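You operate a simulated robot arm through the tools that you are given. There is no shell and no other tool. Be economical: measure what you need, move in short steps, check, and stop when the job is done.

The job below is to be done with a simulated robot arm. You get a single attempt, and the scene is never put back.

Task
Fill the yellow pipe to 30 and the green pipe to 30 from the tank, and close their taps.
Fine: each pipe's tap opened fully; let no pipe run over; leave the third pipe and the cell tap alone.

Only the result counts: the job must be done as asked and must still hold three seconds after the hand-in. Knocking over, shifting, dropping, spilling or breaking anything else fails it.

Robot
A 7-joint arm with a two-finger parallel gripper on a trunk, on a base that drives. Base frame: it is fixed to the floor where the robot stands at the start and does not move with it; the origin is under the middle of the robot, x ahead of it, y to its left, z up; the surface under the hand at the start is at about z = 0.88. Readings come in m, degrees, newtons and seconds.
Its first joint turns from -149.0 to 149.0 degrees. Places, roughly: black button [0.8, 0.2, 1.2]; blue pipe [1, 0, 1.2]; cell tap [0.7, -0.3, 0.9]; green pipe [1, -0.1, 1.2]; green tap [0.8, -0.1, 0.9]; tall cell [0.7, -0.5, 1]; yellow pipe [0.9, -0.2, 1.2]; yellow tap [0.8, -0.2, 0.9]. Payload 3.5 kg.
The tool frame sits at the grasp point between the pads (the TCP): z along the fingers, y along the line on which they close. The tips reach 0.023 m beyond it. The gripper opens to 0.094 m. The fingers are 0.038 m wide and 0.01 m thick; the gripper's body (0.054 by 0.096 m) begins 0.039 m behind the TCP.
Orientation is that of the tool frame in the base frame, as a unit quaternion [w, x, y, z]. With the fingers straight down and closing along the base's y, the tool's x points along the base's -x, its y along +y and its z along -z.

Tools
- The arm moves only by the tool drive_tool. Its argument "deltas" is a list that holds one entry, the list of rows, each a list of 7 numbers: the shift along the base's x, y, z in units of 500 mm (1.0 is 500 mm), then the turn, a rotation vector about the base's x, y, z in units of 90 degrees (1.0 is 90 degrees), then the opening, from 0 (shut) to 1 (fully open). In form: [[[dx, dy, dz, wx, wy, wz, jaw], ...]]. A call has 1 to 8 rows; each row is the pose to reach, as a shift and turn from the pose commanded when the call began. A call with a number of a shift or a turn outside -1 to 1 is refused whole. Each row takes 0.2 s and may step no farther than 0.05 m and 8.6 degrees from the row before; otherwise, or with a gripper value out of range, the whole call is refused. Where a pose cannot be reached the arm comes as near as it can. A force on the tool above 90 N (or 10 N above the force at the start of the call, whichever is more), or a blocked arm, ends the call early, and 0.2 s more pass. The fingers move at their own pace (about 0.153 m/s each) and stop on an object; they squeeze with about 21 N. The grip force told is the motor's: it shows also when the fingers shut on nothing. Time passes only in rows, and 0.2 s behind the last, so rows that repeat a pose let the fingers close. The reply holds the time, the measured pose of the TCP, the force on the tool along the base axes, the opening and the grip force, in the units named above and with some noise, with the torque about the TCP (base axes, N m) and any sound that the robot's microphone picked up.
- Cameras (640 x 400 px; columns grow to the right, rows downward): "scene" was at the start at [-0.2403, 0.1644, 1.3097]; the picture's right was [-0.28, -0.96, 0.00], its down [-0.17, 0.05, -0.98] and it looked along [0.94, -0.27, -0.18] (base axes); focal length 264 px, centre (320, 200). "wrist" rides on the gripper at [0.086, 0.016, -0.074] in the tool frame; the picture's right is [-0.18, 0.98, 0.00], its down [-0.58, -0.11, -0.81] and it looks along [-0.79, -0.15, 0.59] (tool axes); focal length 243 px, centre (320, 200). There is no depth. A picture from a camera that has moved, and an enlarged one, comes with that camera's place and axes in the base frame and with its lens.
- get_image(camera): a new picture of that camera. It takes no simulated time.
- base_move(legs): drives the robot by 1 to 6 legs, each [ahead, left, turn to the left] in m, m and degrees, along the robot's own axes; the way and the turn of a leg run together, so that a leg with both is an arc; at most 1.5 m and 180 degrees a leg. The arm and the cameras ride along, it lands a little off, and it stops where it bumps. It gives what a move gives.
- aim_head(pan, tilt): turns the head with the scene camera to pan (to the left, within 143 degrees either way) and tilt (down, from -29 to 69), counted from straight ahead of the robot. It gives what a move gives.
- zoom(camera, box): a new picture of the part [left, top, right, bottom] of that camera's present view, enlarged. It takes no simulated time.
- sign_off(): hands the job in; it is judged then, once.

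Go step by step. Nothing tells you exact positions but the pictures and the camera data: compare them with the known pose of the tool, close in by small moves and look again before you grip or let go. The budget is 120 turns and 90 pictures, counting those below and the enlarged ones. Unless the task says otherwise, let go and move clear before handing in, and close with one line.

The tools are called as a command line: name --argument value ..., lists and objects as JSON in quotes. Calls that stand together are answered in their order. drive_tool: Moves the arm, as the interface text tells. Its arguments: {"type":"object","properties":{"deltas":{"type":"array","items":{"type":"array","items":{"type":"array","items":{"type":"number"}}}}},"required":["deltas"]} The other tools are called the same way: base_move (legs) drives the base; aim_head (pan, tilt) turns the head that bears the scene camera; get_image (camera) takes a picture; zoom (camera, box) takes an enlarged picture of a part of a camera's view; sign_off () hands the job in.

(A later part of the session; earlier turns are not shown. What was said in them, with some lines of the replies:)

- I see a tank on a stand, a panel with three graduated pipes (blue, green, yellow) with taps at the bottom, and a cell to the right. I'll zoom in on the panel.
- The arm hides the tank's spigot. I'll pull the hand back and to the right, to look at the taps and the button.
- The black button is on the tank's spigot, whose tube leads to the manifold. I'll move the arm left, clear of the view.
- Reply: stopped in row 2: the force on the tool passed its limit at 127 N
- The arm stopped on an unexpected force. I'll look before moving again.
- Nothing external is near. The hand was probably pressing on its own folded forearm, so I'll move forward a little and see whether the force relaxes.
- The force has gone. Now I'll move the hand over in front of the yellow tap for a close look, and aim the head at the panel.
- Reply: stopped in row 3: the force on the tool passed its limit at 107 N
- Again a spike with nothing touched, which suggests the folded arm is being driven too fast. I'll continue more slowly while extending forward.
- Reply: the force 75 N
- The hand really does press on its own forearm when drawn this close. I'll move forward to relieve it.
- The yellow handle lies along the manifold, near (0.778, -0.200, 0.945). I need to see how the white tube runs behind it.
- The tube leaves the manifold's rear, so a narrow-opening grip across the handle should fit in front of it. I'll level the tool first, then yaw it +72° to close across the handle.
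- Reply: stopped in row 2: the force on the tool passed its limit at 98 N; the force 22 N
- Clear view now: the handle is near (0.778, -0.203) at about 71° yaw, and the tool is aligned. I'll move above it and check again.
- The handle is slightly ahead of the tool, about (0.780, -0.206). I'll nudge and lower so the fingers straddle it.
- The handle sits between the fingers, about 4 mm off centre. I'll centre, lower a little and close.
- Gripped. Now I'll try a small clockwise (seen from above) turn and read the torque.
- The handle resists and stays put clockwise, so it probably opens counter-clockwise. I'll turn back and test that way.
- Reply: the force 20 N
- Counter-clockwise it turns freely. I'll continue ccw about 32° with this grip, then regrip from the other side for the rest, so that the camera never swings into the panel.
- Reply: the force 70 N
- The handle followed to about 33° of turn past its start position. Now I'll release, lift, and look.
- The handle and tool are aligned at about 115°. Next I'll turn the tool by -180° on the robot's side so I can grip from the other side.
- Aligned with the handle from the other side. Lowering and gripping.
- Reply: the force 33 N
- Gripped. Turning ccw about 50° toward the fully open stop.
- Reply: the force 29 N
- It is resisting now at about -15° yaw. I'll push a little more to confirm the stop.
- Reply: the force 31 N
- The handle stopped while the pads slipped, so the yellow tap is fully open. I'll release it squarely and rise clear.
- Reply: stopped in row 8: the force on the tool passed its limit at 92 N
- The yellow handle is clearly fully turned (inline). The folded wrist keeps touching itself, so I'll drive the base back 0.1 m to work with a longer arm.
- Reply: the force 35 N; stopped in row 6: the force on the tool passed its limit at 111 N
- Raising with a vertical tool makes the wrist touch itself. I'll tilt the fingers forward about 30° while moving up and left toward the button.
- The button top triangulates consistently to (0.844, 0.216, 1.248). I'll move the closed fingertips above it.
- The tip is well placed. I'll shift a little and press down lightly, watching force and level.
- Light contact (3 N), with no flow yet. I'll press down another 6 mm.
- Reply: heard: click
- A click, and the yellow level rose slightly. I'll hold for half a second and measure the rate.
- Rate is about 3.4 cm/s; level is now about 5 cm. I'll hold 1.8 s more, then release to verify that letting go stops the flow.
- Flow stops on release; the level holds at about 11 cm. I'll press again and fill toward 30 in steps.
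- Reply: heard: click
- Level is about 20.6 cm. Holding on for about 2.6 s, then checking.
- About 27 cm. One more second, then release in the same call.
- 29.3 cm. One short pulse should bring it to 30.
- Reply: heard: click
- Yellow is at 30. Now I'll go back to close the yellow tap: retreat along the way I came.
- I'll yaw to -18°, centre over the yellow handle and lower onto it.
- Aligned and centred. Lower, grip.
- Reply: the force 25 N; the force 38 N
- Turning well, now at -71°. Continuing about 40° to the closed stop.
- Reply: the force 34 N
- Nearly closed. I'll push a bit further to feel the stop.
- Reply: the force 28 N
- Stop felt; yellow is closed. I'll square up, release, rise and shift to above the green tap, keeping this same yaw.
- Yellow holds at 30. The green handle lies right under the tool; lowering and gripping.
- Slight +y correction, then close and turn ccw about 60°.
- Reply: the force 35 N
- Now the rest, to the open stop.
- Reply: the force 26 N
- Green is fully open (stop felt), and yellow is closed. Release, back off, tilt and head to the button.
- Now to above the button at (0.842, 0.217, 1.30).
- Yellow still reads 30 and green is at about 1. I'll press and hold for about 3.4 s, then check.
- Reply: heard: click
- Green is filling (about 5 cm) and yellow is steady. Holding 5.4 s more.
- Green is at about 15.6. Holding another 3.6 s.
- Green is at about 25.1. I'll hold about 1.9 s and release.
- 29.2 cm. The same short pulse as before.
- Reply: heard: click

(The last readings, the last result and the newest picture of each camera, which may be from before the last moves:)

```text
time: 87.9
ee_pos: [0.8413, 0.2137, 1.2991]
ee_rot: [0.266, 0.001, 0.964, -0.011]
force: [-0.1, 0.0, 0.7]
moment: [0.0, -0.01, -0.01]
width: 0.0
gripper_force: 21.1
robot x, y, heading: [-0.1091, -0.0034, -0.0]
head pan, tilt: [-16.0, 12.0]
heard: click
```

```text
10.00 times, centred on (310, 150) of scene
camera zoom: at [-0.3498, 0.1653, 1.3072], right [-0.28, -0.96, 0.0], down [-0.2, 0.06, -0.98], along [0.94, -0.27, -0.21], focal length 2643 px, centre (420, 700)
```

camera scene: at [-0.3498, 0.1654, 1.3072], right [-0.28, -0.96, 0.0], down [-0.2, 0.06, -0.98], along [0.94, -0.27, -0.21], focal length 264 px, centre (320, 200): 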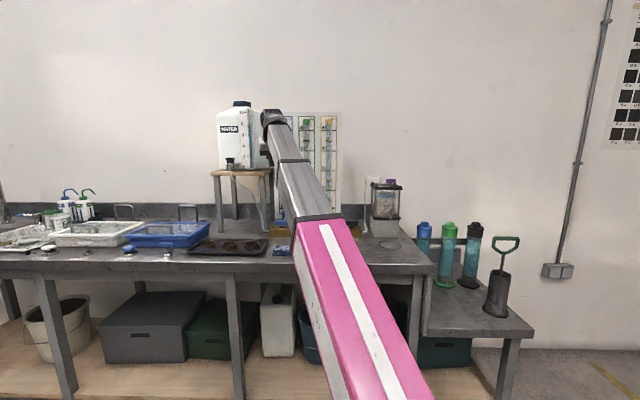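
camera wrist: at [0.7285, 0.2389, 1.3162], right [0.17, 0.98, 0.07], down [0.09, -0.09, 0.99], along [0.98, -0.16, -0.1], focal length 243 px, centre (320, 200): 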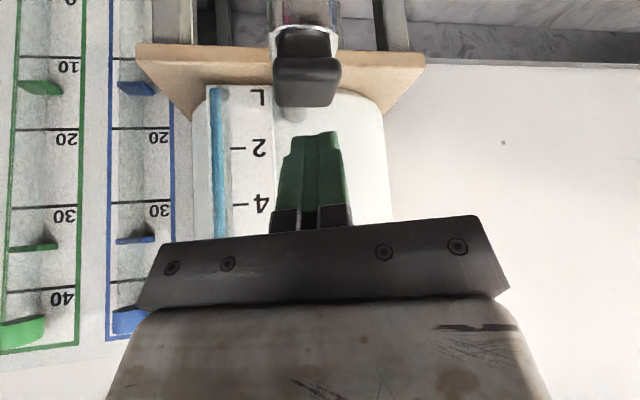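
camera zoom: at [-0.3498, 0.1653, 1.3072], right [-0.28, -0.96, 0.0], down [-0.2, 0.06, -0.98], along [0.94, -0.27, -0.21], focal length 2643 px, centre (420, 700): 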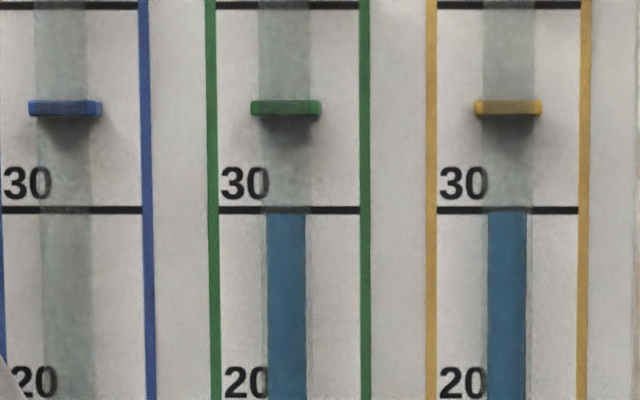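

Both read 30. Now back to the green tap to close it.

drive_tool --deltas '[[[-0.05, 0, 0, 0, 0, 0, 0], [-0.12, -0.02, 0, 0, 0, 0, 0], [-0.19, -0.06, 0, 0, 0, 0, 0], [-0.22, -0.13, 0, 0, 0, 0, 0], [-0.22, -0.2, -0.04, 0, 0, 0, 0], [-0.22, -0.27, -0.08, 0, 0, 0, 0], [-0.22, -0.32, -0.13, 0, 0, 0, 0], [-0.2, -0.37, -0.18, 0, 0, 0, 0]]]'

drive_tool --deltas '[[[0, -0.05, -0.06, 0, 0, 0, 0], [0, -0.1, -0.12, 0, 0, 0, 0.1], [0, -0.14, -0.17, 0, 0.03, 0, 0.2], [0, -0.18, -0.22, 0, 0.1, 0, 0.3], [0, -0.22, -0.26, 0, 0.18, 0, 0.45], [0, -0.25, -0.28, 0, 0.26, 0, 0.45], [0.02, -0.26, -0.28, 0, 0.34, 0, 0.45]]]'

```text
time: 89.7
ee_pos: [0.7402, 0.0317, 1.2079]
ee_rot: [0.266, 0.0, 0.964, -0.01]
force: [0.0, 0.4, -0.5]
moment: [0.02, -0.02, 0.01]
width: 0.0
gripper_force: 20.9
robot x, y, heading: [-0.1099, 0.0008, -0.3]
head pan, tilt: [-16.0, 12.0]
```

```text
time: 91.3
ee_pos: [0.7524, -0.1012, 1.0679]
ee_rot: [0.001, -0.002, 1.0, -0.01]
force: [-0.2, -0.2, 0.5]
moment: [0.01, 0.03, -0.01]
width: 0.0423
gripper_force: 0.1
robot x, y, heading: [-0.1091, 0.0002, -0.0]
head pan, tilt: [-16.0, 12.0]
```

Move above the green handle with yaw -18°.

drive_tool --deltas '[[[0.03, 0, 0, 0, 0, -0.08, 0.45], [0.07, 0.001, -0.02, 0, 0, -0.16, 0.45], [0.11, 0.002, -0.05, 0, 0, -0.2, 0.45], [0.126, 0.002, -0.09, 0, 0, -0.2, 0.45], [0.126, 0.002, -0.09, 0, 0, -0.2, 0.45]]]'

get_image --camera "wrist"

```text
time: 92.5
ee_pos: [0.8157, -0.0992, 1.0217]
ee_rot: [0.0, 0.155, 0.988, -0.01]
force: [0.1, 0.4, -1.0]
moment: [-0.02, 0.04, 0.03]
width: 0.0423
gripper_force: 0.0
robot x, y, heading: [-0.108, -0.0027, -0.4]
head pan, tilt: [-16.0, 12.0]
```

```text
24 pictures are left
camera wrist: at [0.7383, -0.0543, 1.0954], right [0.48, 0.88, -0.02], down [0.52, -0.26, 0.81], along [0.71, -0.4, -0.59], focal length 243 px, centre (320, 200)
```

wrist: 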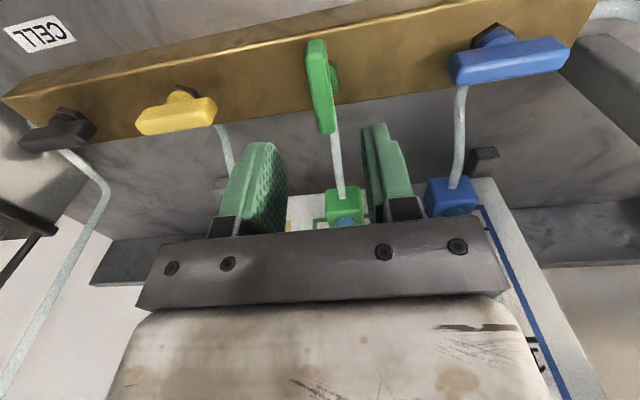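

Aligned exactly as with yellow. Lower, grip, and turn clockwise.

drive_tool --deltas '[[[0, -0.001, -0.04, 0, 0, 0, 0.45], [0, -0.001, -0.08, 0, 0, 0, 0.45], [0, -0.001, -0.11, 0, 0, 0, 0.45], [0, -0.001, -0.127, 0, 0, 0, 0.45], [0, -0.001, -0.127, 0, 0, 0, 0.1], [0, -0.001, -0.127, 0, 0, 0, 0], [0, -0.001, -0.127, 0, 0, 0, 0]]]'

drive_tool --deltas '[[[0, 0, 0, 0, 0, -0.085, 0], [0, 0, 0, 0, 0, -0.17, 0], [0, 0, 0, 0, 0, -0.255, 0], [0, 0, 0, 0, 0, -0.34, 0], [0, 0, 0, 0, 0, -0.425, 0], [0, 0, 0, 0, 0, -0.51, 0], [0, 0, 0, 0, 0, -0.59, 0], [0, 0, 0, 0, 0, -0.59, 0]]]'

drive_tool --deltas '[[[0, 0, 0, 0, 0, -0.085, 0], [0, 0, 0, 0, 0, -0.17, 0], [0, 0, 0, 0, 0, -0.255, 0], [0, 0, 0, 0, 0, -0.34, 0], [0, 0, 0, 0, 0, -0.41, 0], [0, 0, 0, 0, 0, -0.46, 0], [0, 0, 0, 0, 0, -0.51, 0], [0, 0, 0, 0, 0, -0.51, 0]]]'

get_image --camera "wrist"

```text
time: 94.1
ee_pos: [0.8147, -0.0985, 0.9602]
ee_rot: [0.0, 0.155, 0.988, -0.01]
force: [4.3, 19.7, -3.8]
moment: [0.85, -0.87, 0.02]
width: 0.0129
gripper_force: 44.7
robot x, y, heading: [-0.1061, -0.0006, -0.1]
head pan, tilt: [-16.0, 12.0]
```

```text
time: 95.9
ee_pos: [0.8168, -0.0981, 0.9605]
ee_rot: [-0.005, 0.58, 0.815, -0.008]
force: [18.6, 29.4, -1.3]
moment: [-0.3, -1.21, 0.02]
width: 0.013
gripper_force: 45.0
robot x, y, heading: [-0.104, 0.0006, -0.1]
head pan, tilt: [-16.0, 12.0]
```

```text
time: 97.7
ee_pos: [0.8167, -0.0999, 0.9598]
ee_rot: [-0.008, 0.851, 0.525, -0.005]
force: [30.8, 15.9, -4.3]
moment: [0.19, -1.13, 1.93]
width: 0.0177
gripper_force: 45.1
robot x, y, heading: [-0.1076, 0.0014, 0.1]
head pan, tilt: [-16.0, 12.0]
```

```text
23 pictures are left
camera wrist: at [0.8713, -0.0288, 1.0339], right [0.8, -0.61, -0.02], down [-0.35, -0.48, 0.81], along [-0.5, -0.64, -0.59], focal length 243 px, centre (320, 200)
```

wrist: 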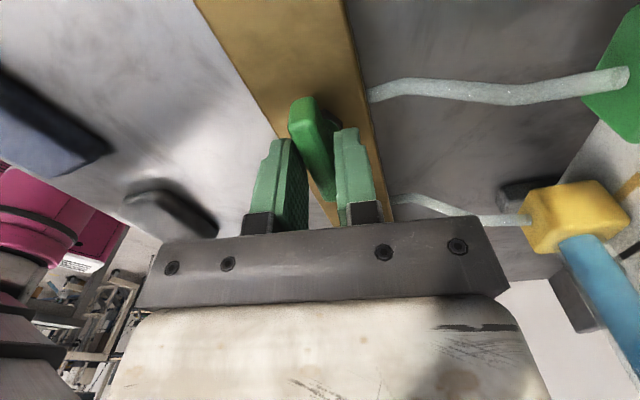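

The closed stop is felt. Square up, release, rise and back away, then check everything.

drive_tool --deltas '[[[0, 0, 0, 0, 0, 0.085, 0], [0, 0, 0, 0, 0, 0.085, 0.2], [0, 0, 0, 0, 0, 0.085, 0.45], [0, 0, 0.05, 0, 0, 0.09, 0.45], [0, 0, 0.1, 0, 0, 0.09, 0.45], [-0.03, 0, 0.14, 0, 0, 0.17, 0.45], [-0.08, 0, 0.14, 0, 0, 0.25, 0.45], [-0.14, 0, 0.14, 0, 0, 0.33, 0.45]]]'

drive_tool --deltas '[[[0, 0.06, 0, 0, 0, 0.08, 0.45], [0, 0.13, 0.0, 0, 0, 0.16, 0.45], [0, 0.2, 0.0, 0, 0, 0.24, 0.45], [0, 0.27, 0.0, 0, 0, 0.32, 0.45], [0, 0.34, 0.0, 0, 0, 0.4, 0.45], [0, 0.42, 0.0, 0, 0, 0.48, 0.45], [0, 0.5, 0.0, 0, 0, 0.56, 0.45], [0, 0.58, 0.0, 0, 0, 0.64, 0.45]]]'

zoom --camera "scene" --box '[200, 100, 424, 240]'

zoom --camera "scene" --box '[270, 120, 366, 240]'

```text
time: 99.5
ee_pos: [0.7402, -0.0995, 1.0317]
ee_rot: [-0.007, 0.688, 0.726, -0.01]
force: [-0.1, 0.3, 0.1]
moment: [0.04, 0.0, 0.01]
width: 0.0425
gripper_force: 0.0
robot x, y, heading: [-0.1106, 0.0013, -0.2]
head pan, tilt: [-16.0, 12.0]
```

```text
time: 101.3
ee_pos: [0.7422, 0.1922, 1.0312]
ee_rot: [-0.001, 0.254, 0.967, -0.01]
force: [-0.1, -0.2, 0.4]
moment: [0.02, 0.01, 0.02]
width: 0.042
gripper_force: 0.1
robot x, y, heading: [-0.1122, -0.0014, -0.2]
head pan, tilt: [-16.0, 12.0]
```

```text
2.86 times, centred on (312, 170) of scene
camera zoom: at [-0.3497, 0.1654, 1.3072], right [-0.28, -0.96, 0.0], down [-0.2, 0.06, -0.98], along [0.94, -0.27, -0.21], focal length 755 px, centre (343, 286)
```

zoom: 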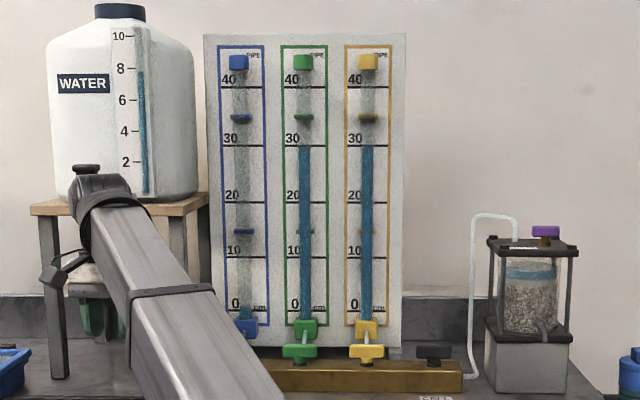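

```text
3.33 times, centred on (318, 180) of scene
camera zoom: at [-0.3497, 0.1654, 1.3072], right [-0.28, -0.96, 0.0], down [-0.2, 0.06, -0.98], along [0.94, -0.27, -0.21], focal length 881 px, centre (327, 267)
```

zoom: 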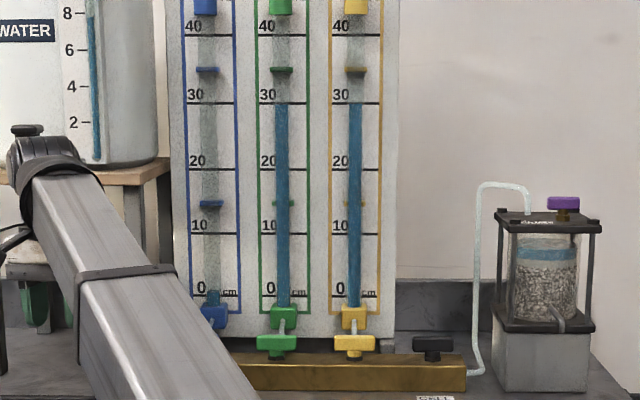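

Both pipes stand at 30, both handles lie across in the closed position, and the blue pipe and cell tap are unchanged. The hand is clear with no force on it, so I'm handing in.

sign_off

```text
The job is handed in.
```

I filled the yellow and green pipes to 30, opening each tap fully to its stop and then closing it; nothing ran over, and I left the blue pipe and the cell tap alone.
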